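You operate a simulated robot arm through the tools that you are given. There is no shell and no other tool. Be economical: measure what you need, move in short steps, check, and stop when the job is done.

You run a simulated robot arm. Do the job below in one go: nothing can be reset, and whatever is moved stays where it is left.

TASK
Put the lens polish tin on the car care bench away on the shelf over the car care bench.

The check looks at the end state, three seconds after you hand in, the way a careful person would. Anything else that was tipped, shoved, dropped, spilled or broken makes it a failure.

THE ROBOT
A 5-joint arm with a two-finger parallel gripper, fixed in place. Base frame: the origin is at the foot of the arm, x ahead of it, y to its left, z up; the work surface is at about z = 0. Readings come in mm, rad, newtons and seconds.
With the tool pointing down near the work surface it reaches from about 260 to 680 mm from the base axis. Its first joint turns from -1.152 to 1.152 rad. The tool tilts only in the upright plane through the base axis and itself; it spins freely about its own axis. Payload 2.9 kg.
The TCP is the grasp point between the finger pads, 30 mm short of the fingertips. In the tool frame z runs along the fingers and y along their closing line. Largest opening 110 mm; finger width 20, thickness 10; the body of the gripper, 48 by 112 mm, starts 55 mm behind the TCP.
Orientation is that of the tool frame in the base frame, as [roll, pitch, yaw] about the fixed x, y, z axes, in that order (R = Rz(yaw) Ry(pitch) Rx(roll)). With the fingers straight down and closing along the base's y, the tool's x points along the base's -x, its y along +y and its z along -z.

THE INTERFACE
- The arm moves only by the tool send_rows. Its argument "steps" is one flat list of numbers, 5 for each row, row after row: the opening, from 0 (shut) to 1 (fully open), then the shift along the base's x, y, z in mm, then the turn about the base's z in rad. In form: [fingers, tx, ty, tz, spin, fingers, tx, ty, tz, spin, ...]. A call has 1 to 8 rows; each row is the pose to reach, as a shift and turn from the pose commanded when the call began. Rows are played at 5 a second. More than 50 mm and 0.15 rad between two rows, or a gripper value outside its range, and nothing of the call is played. Where a pose cannot be reached the arm comes as near as it can. A force on the tool above 40 N (or 10 N above the force at the start of the call, whichever is more), or a blocked arm, ends the call early, and 0.2 s more pass. The fingers move at their own pace (about 108 mm/s each) and stop on an object; they squeeze with about 29 N. The grip force told is the motor's: it shows also when the fingers shut on nothing. Time passes only in rows, and 0.2 s behind the last, so rows that repeat a pose let the fingers close. It gives the time, the measured TCP pose, the force on the tool (base axes), the opening and the grip force at its end, in the units of the frame above (readings bear some noise), and new pictures: "show" is both (left out), scene, wrist or none.
- Cameras (640 x 400 px; columns grow to the right, rows downward): "scene" is fixed at [18.3, -436.1, 616.3]; the picture's right is [0.91, -0.42, 0.00], its down [-0.20, -0.42, -0.88] and it looks along [0.37, 0.80, -0.47] (base axes); focal length 268 px, centre (320, 200). "wrist" rides on the gripper at [72, 17, -103] in the tool frame; the picture's right is [-0.23, 0.97, 0.00], its down [-0.76, -0.18, -0.62] and it looks along [-0.61, -0.14, 0.78] (tool axes); focal length 222 px, centre (320, 200). There is no depth. A picture from a camera that has moved, and an enlarged one, comes with that camera's place and axes in the base frame and with its lens.
- inspect(camera, box): a new picture of the part [left, top, right, bottom] of that camera's present view, enlarged. No time passes.
- job_done(): hands the job in; it is judged then, once.

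Go step by step. Nothing tells you positions but the pictures and the camera data: compare them with the known pose of the tool, close in by small moves and look again before you grip or let go. The budget is 90 turns and 200 pictures, counting those below and the enlarged ones. Unless the task says otherwise, let go and move clear before handing in, and close with one line.

The tools are called after "Emit:" as a command line: name --argument value ..., lists and objects as JSON in quotes. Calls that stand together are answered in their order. send_rows: Moves the arm, as the interface text tells. Its arguments: {"type":"object","properties":{"steps":{"type":"array","items":{"type":"number"}},"show":{"type":"string","enum":["both","scene","wrist","none"]}},"required":["steps"]} The other tools are called the same way: inspect (camera, box) takes an enlarged picture of a part of a camera's view; job_done () hands the job in.

At the start:

```text
clock: 0.0
tcp_pos: [197.0, 248.4, 549.4]
tcp_rot: [3.141, 0.001, -3.141]
force: [0.7, -0.1, -0.4]
grip_width: 110.2
finger_force: 0.1
```

scene: 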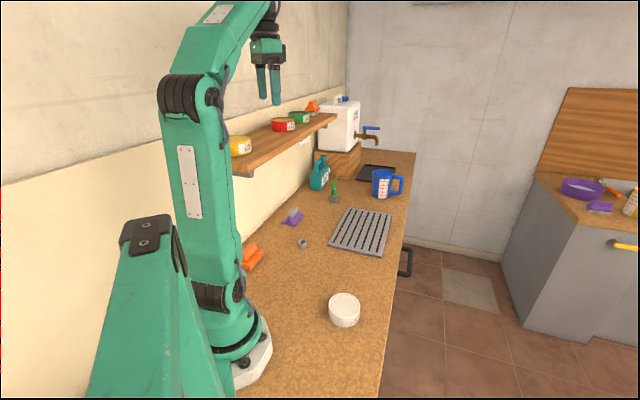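
wrist: 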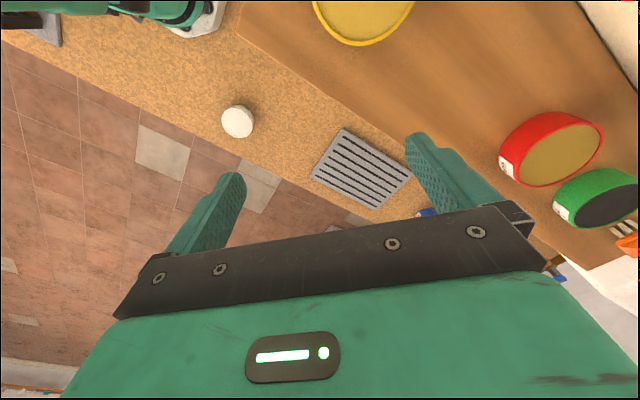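

I see a white round tin on the bench and a wooden shelf holding yellow, red, green and orange items. I'll enlarge these before moving.

Emit:
inspect --camera "scene" --box '[220, 80, 420, 205]'

Emit:
inspect --camera "scene" --box '[230, 200, 430, 325]'

Emit:
inspect --camera "wrist" --box '[180, 0, 640, 288]'

```text
3.20 times, centred on (320, 142) of scene
camera zoom: at [18.3, -436.1, 616.3], right [0.91, -0.42, 0.0], down [-0.2, -0.42, -0.88], along [0.37, 0.8, -0.47], focal length 856 px, centre (320, 384)
```

zoom: 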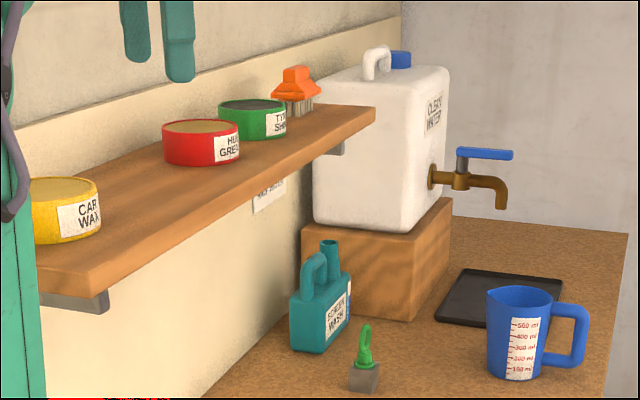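

```text
3.20 times, centred on (330, 262) of scene
camera zoom: at [18.3, -436.1, 616.3], right [0.91, -0.42, 0.0], down [-0.2, -0.42, -0.88], along [0.37, 0.8, -0.47], focal length 856 px, centre (288, 0)
```

zoom: 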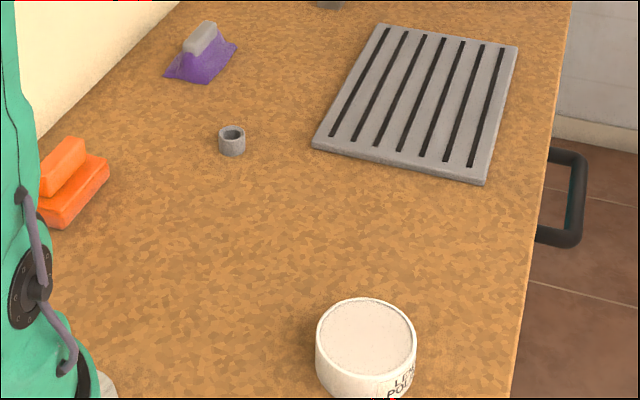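

```text
1.39 times, centred on (410, 144) of wrist
camera zoom: at [125.5, 265.7, 652.5], right [0.23, 0.97, 0.0], down [0.76, -0.18, 0.62], along [0.61, -0.14, -0.78], focal length 308 px, centre (195, 278)
```

zoom: 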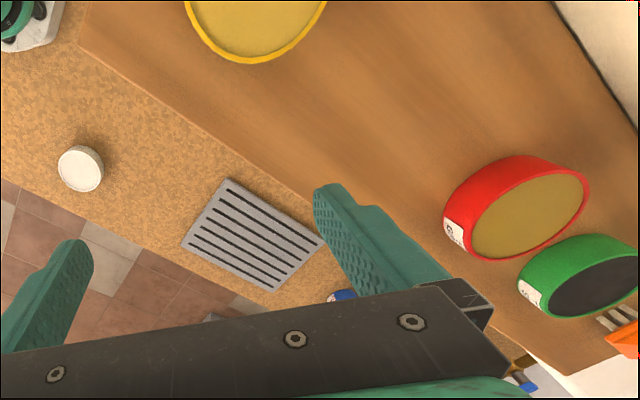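

The white tin is labelled LENS POLISH and sits near (281,-10), about 82 mm across. The shelf top is at about z=386 and runs diagonally, with a free gap between the yellow and red tins near (210,388). I'll move above the white tin and turn the fingers to close along the shelf direction.

Emit:
send_rows --steps '[1, 15, -45, 0, -0.1, 1, 30, -90, 0, -0.2, 1, 42, -130, -20, -0.3, 1, 53, -165, -50, -0.4, 1, 62, -195, -85, -0.5, 1, 70, -220, -125, -0.6, 1, 78, -240, -166, -0.7, 1, 84, -258, -208, -0.785]'

```text
clock: 1.8
tcp_pos: [280.7, -9.2, 342.1]
tcp_rot: [3.141, -0.001, 2.355]
force: [0.5, 0.5, -0.2]
grip_width: 110.3
finger_force: 0.1
camera wrist: at [242.2, 54.9, 444.1], right [0.85, 0.53, 0.0], down [0.41, -0.66, 0.62], along [0.33, -0.53, -0.78], focal length 222 px, centre (320, 200)
```

scene: 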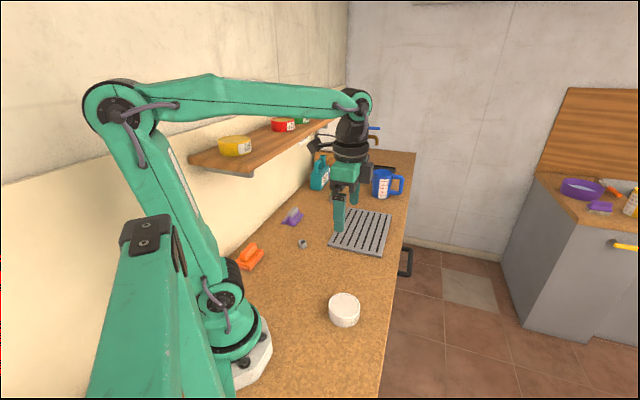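
wrist: 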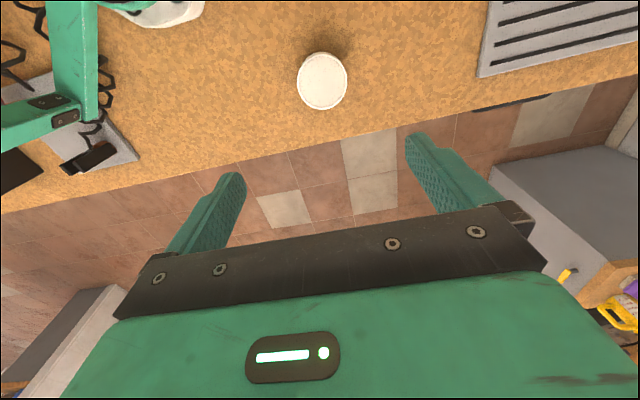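

The tin estimate is now about (284,-7). I'll descend to about z=140 and look again.

Emit:
send_rows --steps '[1, 2, 1, -45, 0, 1, 4, 2, -90, 0, 1, 4, 2, -135, 0, 1, 4, 2, -180, 0, 1, 4, 2, -205, 0]'

```text
clock: 3.0
tcp_pos: [284.5, -8.3, 135.9]
tcp_rot: [3.141, 0.001, 2.357]
force: [-0.2, -0.5, -1.0]
grip_width: 110.1
finger_force: 0.1
camera wrist: at [246.7, 55.5, 239.1], right [0.85, 0.53, 0.0], down [0.41, -0.66, 0.62], along [0.33, -0.53, -0.78], focal length 222 px, centre (320, 200)
```

scene: 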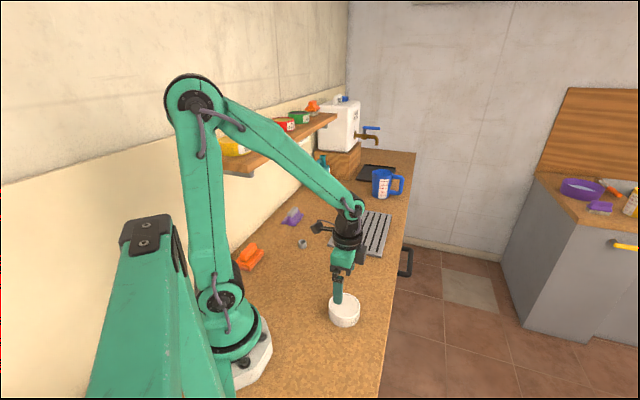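
wrist: 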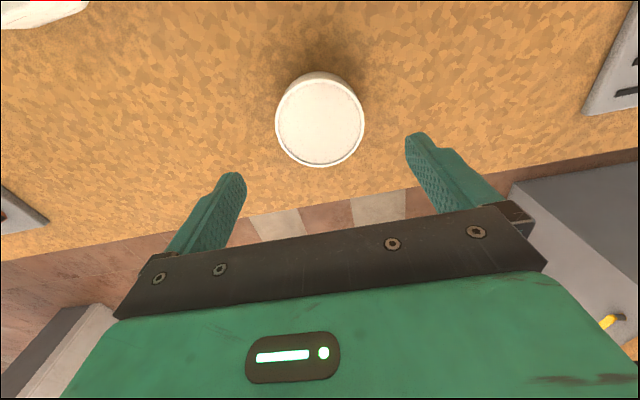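

The tin's top is about 28–35 mm high, near (286,-8). I'll descend to z≈45 and check.

Emit:
send_rows --steps '[1, 1, 0, -40, 0, 1, 1, 0, -70, 0, 1, 1, 0, -90, 0, 1, 1, 0, -90, 0]'

Emit:
inspect --camera "scene" --box '[280, 240, 420, 328]'

```text
clock: 4.0
tcp_pos: [286.7, -7.3, 46.5]
tcp_rot: [3.141, 0.0, 2.357]
force: [0.6, 0.6, -0.1]
grip_width: 109.8
finger_force: 0.0
camera wrist: at [247.2, 56.0, 148.7], right [0.85, 0.53, 0.0], down [0.41, -0.66, 0.62], along [0.33, -0.53, -0.78], focal length 222 px, centre (320, 200)
```

scene: 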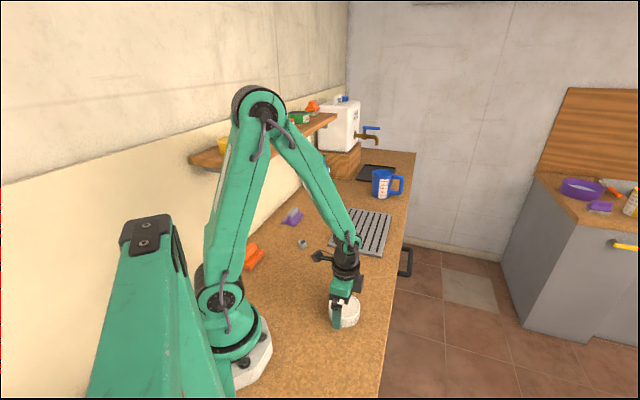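
wrist: 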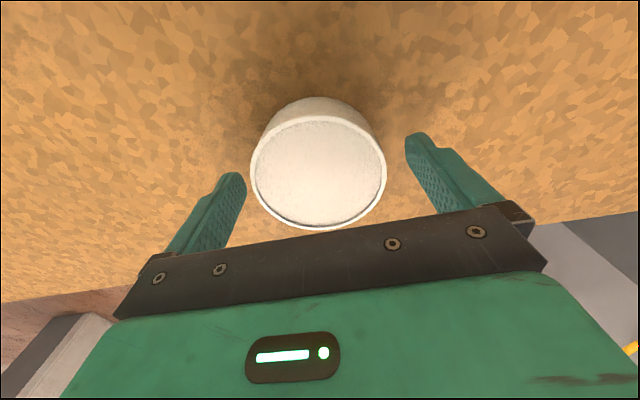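

```text
4.55 times, centred on (350, 284) of scene
camera zoom: at [18.3, -436.1, 616.3], right [0.91, -0.42, 0.0], down [-0.2, -0.42, -0.88], along [0.37, 0.8, -0.47], focal length 1216 px, centre (184, -182)
```

zoom: 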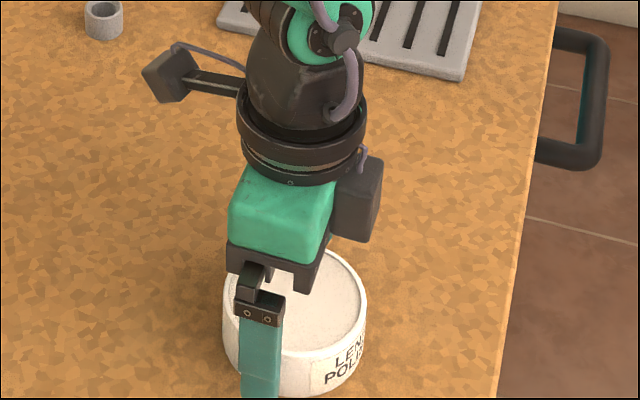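

The tin is centred between the fingers within a millimetre or two. I'll go down to z≈34 and close.

Emit:
send_rows --steps '[1, -2, 1, -6, 0, 1, -2, 1, -11, 0, 0, -2, 1, -11, 0, 0, -2, 1, -11, 0, 0, -2, 1, -11, 0]'

```text
clock: 5.2
tcp_pos: [283.2, -6.0, 36.0]
tcp_rot: [3.14, 0.001, 2.357]
force: [0.0, 0.3, 0.0]
grip_width: 83.0
finger_force: 29.0
camera wrist: at [245.5, 57.1, 138.1], right [0.85, 0.53, 0.0], down [0.41, -0.66, 0.62], along [0.33, -0.53, -0.78], focal length 222 px, centre (320, 200)
```

scene: 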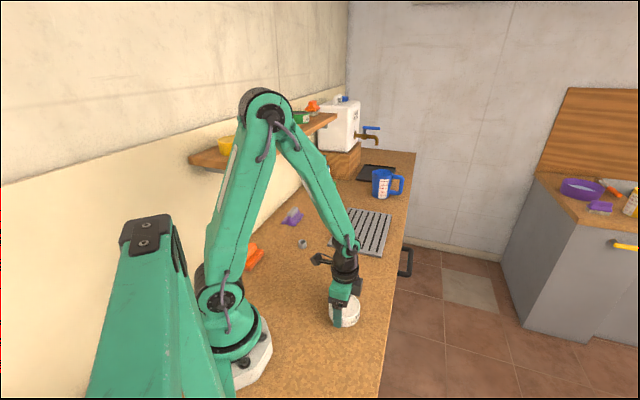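
wrist: 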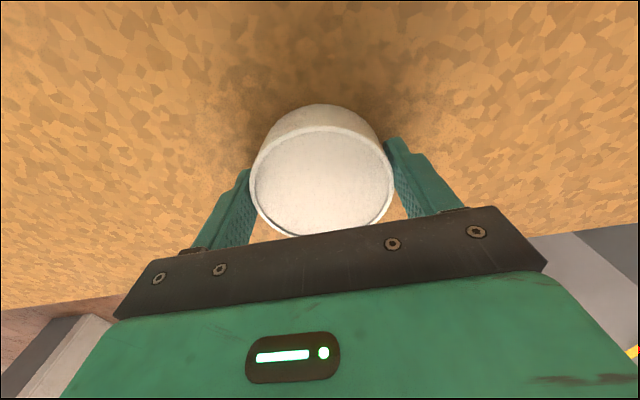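

The tin is gripped at 83 mm. I'll lift it straight up, since the shelf is well away to the left.

Emit:
send_rows --steps '[0, 0, 0, 30, 0, 0, 0, 0, 75, 0, 0, 0, 0, 122, 0, 0, 0, 0, 170, 0, 0, 0, 0, 218, 0, 0, 0, 0, 266, 0, 0, 0, 0, 314, 0, 0, 0, 0, 362, 0]'

```text
clock: 7.0
tcp_pos: [284.1, -6.8, 398.5]
tcp_rot: [-3.14, -0.001, 2.357]
force: [0.3, 0.8, -2.7]
grip_width: 83.0
finger_force: 28.8
camera wrist: at [245.6, 56.0, 500.4], right [0.85, 0.53, 0.0], down [0.41, -0.66, 0.62], along [0.33, -0.53, -0.78], focal length 222 px, centre (320, 200)
```

scene: 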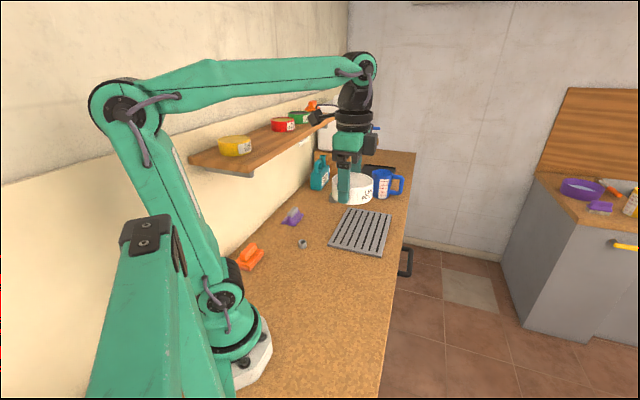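
wrist: 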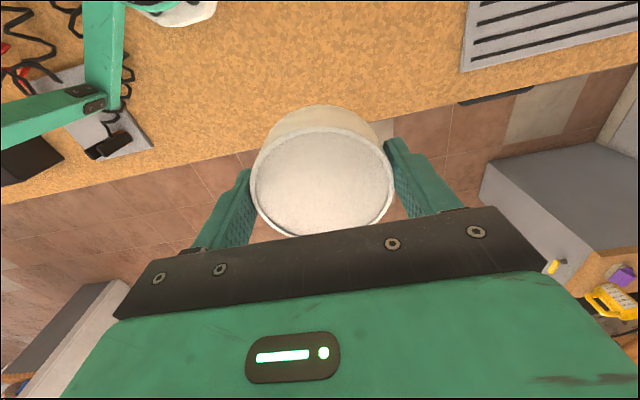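

The tin is held and the shelf is unobstructed, so I'll enlarge it to refine its geometry.

Emit:
inspect --camera "scene" --box '[180, 90, 340, 190]'

Emit:
send_rows --steps '[0, -5, 20, 40, 0, 0, -10, 50, 75, 0, 0, -15, 90, 100, 0, 0, -20, 135, 110, 0, 0, -28, 180, 110, 0, 0, -36, 225, 110, 0]'

```text
4.00 times, centred on (260, 140) of scene
camera zoom: at [18.3, -436.1, 616.3], right [0.91, -0.42, 0.0], down [-0.2, -0.42, -0.88], along [0.37, 0.8, -0.47], focal length 1070 px, centre (560, 440)
```

zoom: 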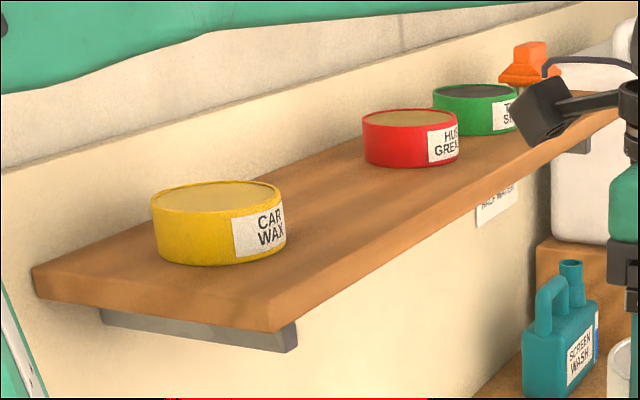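

```text
clock: 8.4
tcp_pos: [246.7, 220.1, 507.6]
tcp_rot: [-3.141, 0.001, 2.357]
force: [-0.7, -0.5, -4.2]
grip_width: 83.1
finger_force: 28.8
camera wrist: at [209.3, 283.6, 609.8], right [0.85, 0.53, 0.0], down [0.41, -0.66, 0.62], along [0.33, -0.53, -0.78], focal length 222 px, centre (320, 200)
```

scene: 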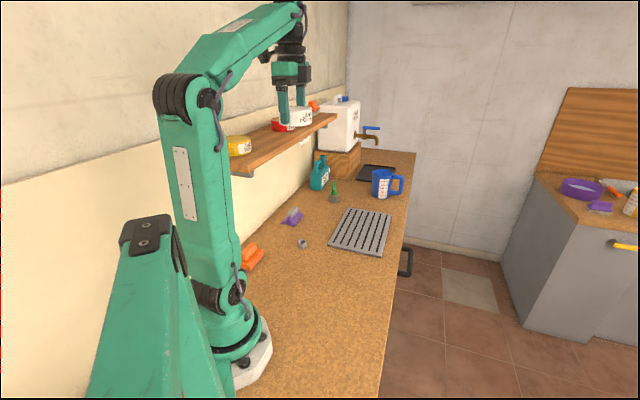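
wrist: 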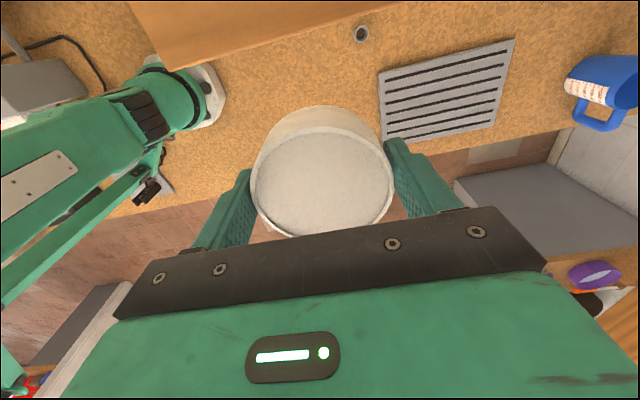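

Shelf top z≈386–395, front edge from about (110,184) going toward (+0.72,+0.69), depth ≈185 mm. The gap centre is near (208,385), so I'll move above it at the same height.

Emit:
send_rows --steps '[0, -9, 40, 0, 0, 0, -18, 80, 0, 0, 0, -28, 122, 0, 0, 0, -39, 165, 0, 0]'

Emit:
inspect --camera "scene" --box '[200, 60, 360, 160]'

```text
clock: 9.4
tcp_pos: [207.9, 384.2, 508.4]
tcp_rot: [-3.141, -0.001, 2.357]
force: [0.0, 0.9, -4.2]
grip_width: 82.8
finger_force: 28.6
camera wrist: at [170.9, 447.7, 610.6], right [0.85, 0.53, 0.0], down [0.41, -0.66, 0.62], along [0.33, -0.53, -0.78], focal length 222 px, centre (320, 200)
```

scene: 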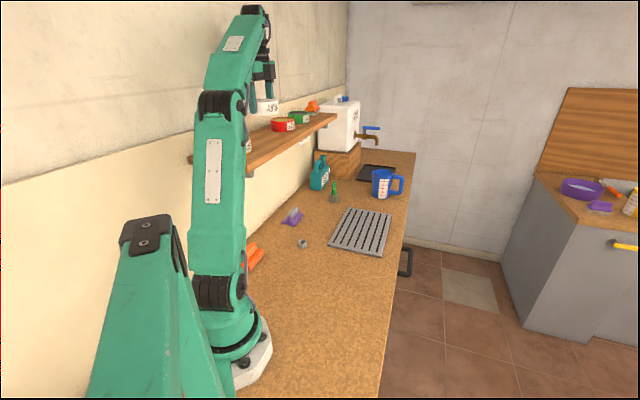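
wrist: 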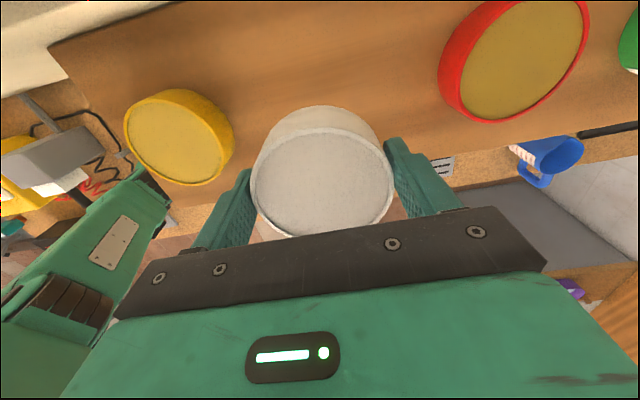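

```text
4.00 times, centred on (280, 110) of scene
camera zoom: at [18.3, -436.1, 616.3], right [0.91, -0.42, 0.0], down [-0.2, -0.42, -0.88], along [0.37, 0.8, -0.47], focal length 1070 px, centre (480, 560)
```

zoom: 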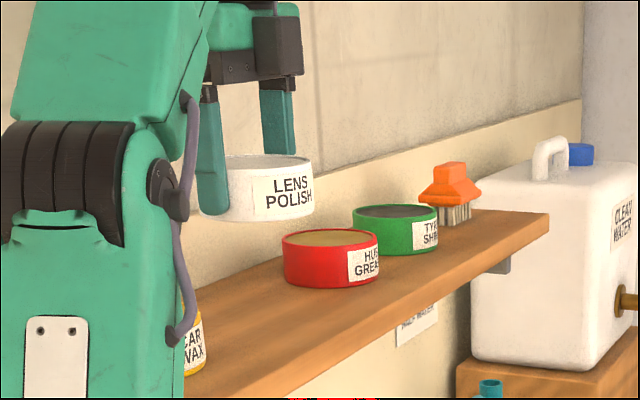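

The wrist view shows yellow near (105,308) and red near (303,507), so the gap is wide. I'll shift slightly to (210,400) and lower to just above the shelf.

Emit:
send_rows --steps '[0, 2, 16, -15, 0, 0, 2, 16, -40, 0, 0, 2, 16, -60, 0]'

Emit:
inspect --camera "scene" --box '[200, 70, 360, 170]'

```text
clock: 10.2
tcp_pos: [210.9, 398.7, 447.8]
tcp_rot: [3.142, 0.0, 2.356]
force: [0.9, 0.5, -2.7]
grip_width: 83.0
finger_force: 28.8
camera wrist: at [172.6, 462.8, 550.2], right [0.85, 0.53, 0.0], down [0.41, -0.66, 0.62], along [0.33, -0.53, -0.78], focal length 222 px, centre (320, 200)
```

scene: 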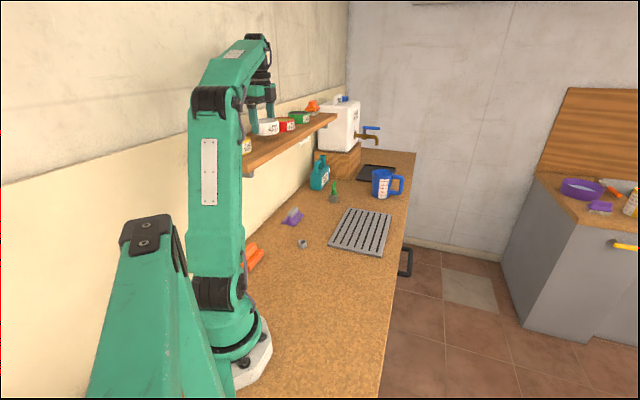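
wrist: 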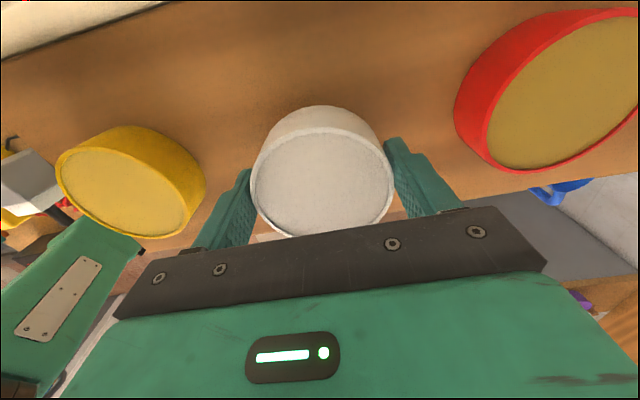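

```text
4.00 times, centred on (280, 120) of scene
camera zoom: at [18.3, -436.1, 616.4], right [0.91, -0.42, 0.0], down [-0.2, -0.42, -0.88], along [0.37, 0.8, -0.47], focal length 1070 px, centre (480, 520)
```

zoom: 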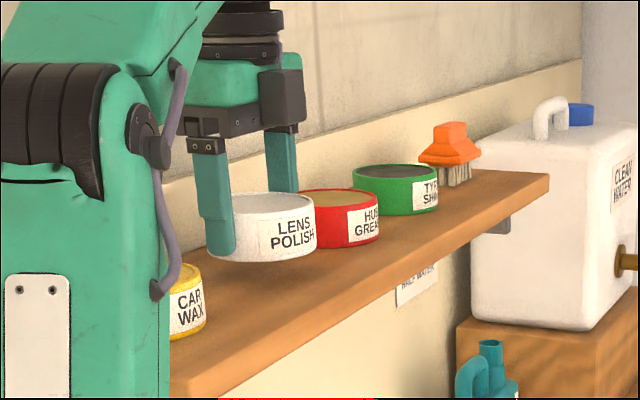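

The tin hovers centred over the gap, some 20–25 mm above the shelf. I'll lower it in small steps and watch the force.

Emit:
send_rows --steps '[0, 0, 0, -5, 0, 0, 0, 0, -10, 0, 0, 0, 0, -14, 0, 0, 0, 0, -17, 0]' --show "none"

Emit:
inspect --camera "scene" --box '[230, 90, 326, 150]'

```text
clock: 11.2
tcp_pos: [211.0, 400.8, 429.4]
tcp_rot: [-3.141, 0.0, 2.357]
force: [0.4, 0.3, -2.9]
grip_width: 83.1
finger_force: 29.1
```

```text
6.67 times, centred on (278, 120) of scene
camera zoom: at [18.3, -436.1, 616.3], right [0.91, -0.42, 0.0], down [-0.2, -0.42, -0.88], along [0.37, 0.8, -0.47], focal length 1783 px, centre (600, 733)
```

zoom: 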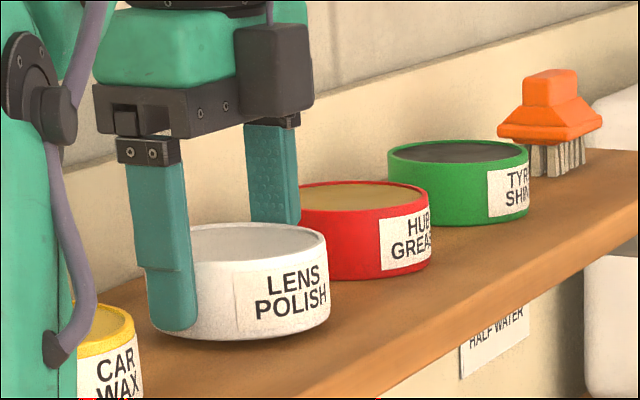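

The tin bottom is nearly at the shelf and no contact force shows yet. I'll continue in 2 mm steps.

Emit:
send_rows --steps '[0, 0, 0, -2, 0, 0, 0, 0, -4, 0, 0, 0, 0, -5, 0]' --show "none"

Emit:
inspect --camera "scene" --box '[230, 90, 326, 150]'

```text
clock: 12.0
tcp_pos: [212.1, 398.7, 425.4]
tcp_rot: [-3.141, 0.001, 2.355]
force: [0.5, -0.5, -3.9]
grip_width: 83.0
finger_force: 28.9
```

```text
6.67 times, centred on (278, 120) of scene
camera zoom: at [18.3, -436.1, 616.3], right [0.91, -0.42, 0.0], down [-0.2, -0.42, -0.88], along [0.37, 0.8, -0.47], focal length 1783 px, centre (600, 733)
```

zoom: 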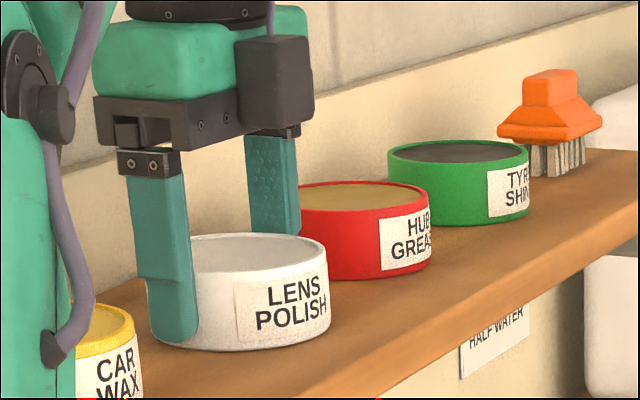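

Emit:
send_rows --steps '[0, 0, 0, -1.5, 0, 0, 0, 0, -3, 0]' --show "none"

Emit:
inspect --camera "scene" --box '[230, 90, 326, 150]'

```text
clock: 12.6
tcp_pos: [212.1, 400.1, 424.4]
tcp_rot: [3.133, -0.003, 2.356]
force: [-1.1, 6.0, 20.5]
grip_width: 83.1
finger_force: 29.3
```

```text
6.67 times, centred on (278, 120) of scene
camera zoom: at [18.2, -436.2, 616.3], right [0.91, -0.42, 0.0], down [-0.2, -0.42, -0.88], along [0.37, 0.8, -0.47], focal length 1783 px, centre (600, 733)
```

zoom: 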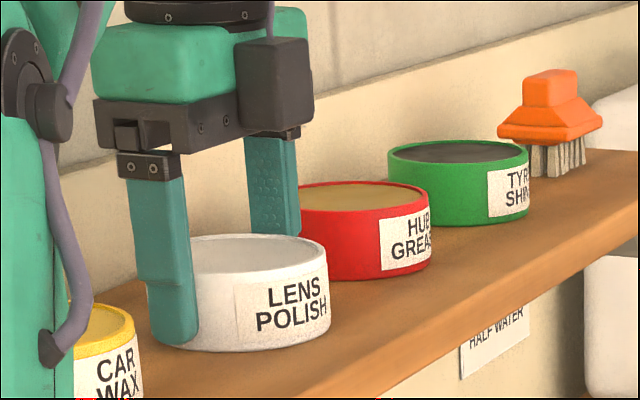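

The 20 N upward force means the tin is on the shelf. I'll ease off slightly and open the fingers a little, keeping the neighbours clear.

Emit:
send_rows --steps '[0, 0, 0, 1.5, 0, 0.92, 0, 0, 1.5, 0, 0.92, 0, 0, 1.5, 0, 0.92, 0, 0, 1.5, 0]'

```text
clock: 13.6
tcp_pos: [210.0, 399.2, 424.5]
tcp_rot: [3.141, -0.001, 2.357]
force: [-0.3, 0.0, -0.4]
grip_width: 101.2
finger_force: 0.1
camera wrist: at [172.9, 462.9, 526.6], right [0.85, 0.53, 0.0], down [0.41, -0.66, 0.62], along [0.33, -0.53, -0.78], focal length 222 px, centre (320, 200)
```

scene: 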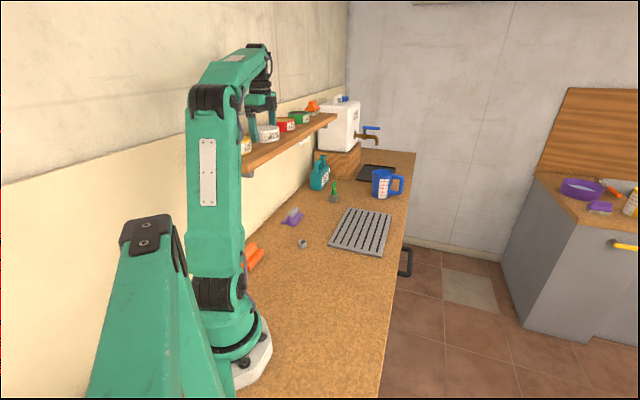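
wrist: 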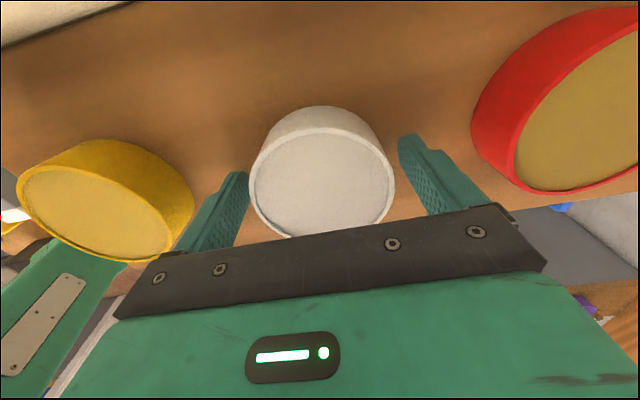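

The tin is released and standing on the shelf. I'll rise straight up, then back off toward the room.

Emit:
send_rows --steps '[0.92, 0, 0, 20, 0, 0.92, 0, 0, 55, 0, 0.92, 0, 0, 95, 0, 0.92, 0, 0, 130, 0, 0.92, 12, -40, 130, 0, 0.92, 24, -85, 130, 0, 0.92, 36, -130, 130, 0, 0.92, 36, -165, 130, 0]'

Emit:
inspect --camera "scene" --box '[200, 80, 360, 180]'

```text
clock: 15.4
tcp_pos: [247.6, 234.5, 553.4]
tcp_rot: [-3.141, 0.0, 2.357]
force: [-0.9, 0.5, 0.0]
grip_width: 101.0
finger_force: 0.1
out of reach, approached as far as the arm can: row 4, 5, 6
camera wrist: at [209.0, 297.9, 656.2], right [0.85, 0.53, 0.0], down [0.41, -0.66, 0.62], along [0.33, -0.53, -0.78], focal length 222 px, centre (320, 200)
```

scene: 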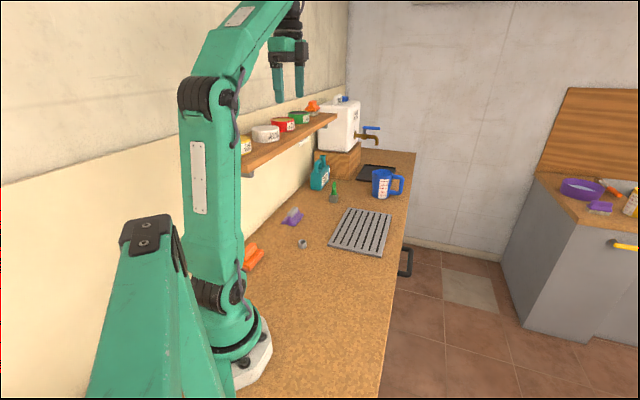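
wrist: 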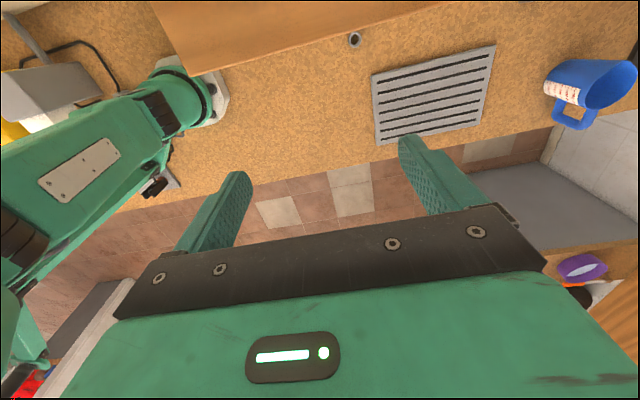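

```text
4.00 times, centred on (280, 130) of scene
camera zoom: at [18.3, -436.1, 616.3], right [0.91, -0.42, 0.0], down [-0.2, -0.42, -0.88], along [0.37, 0.8, -0.47], focal length 1070 px, centre (480, 480)
```

zoom: 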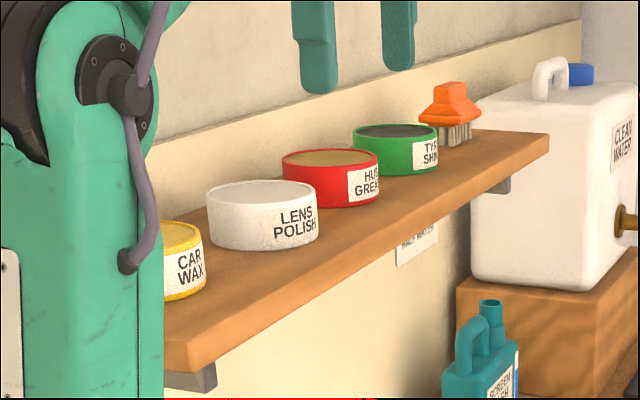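

The lens polish tin stands upright in line with the other tins on the shelf, nothing else looks disturbed, and the arm is clear. I'm handing in now.

Emit:
job_done

```text
The job is handed in.
```

The lens polish tin is upright on the shelf over the car care bench, between the car wax and the hub grease, and in the last picture nothing else had moved.
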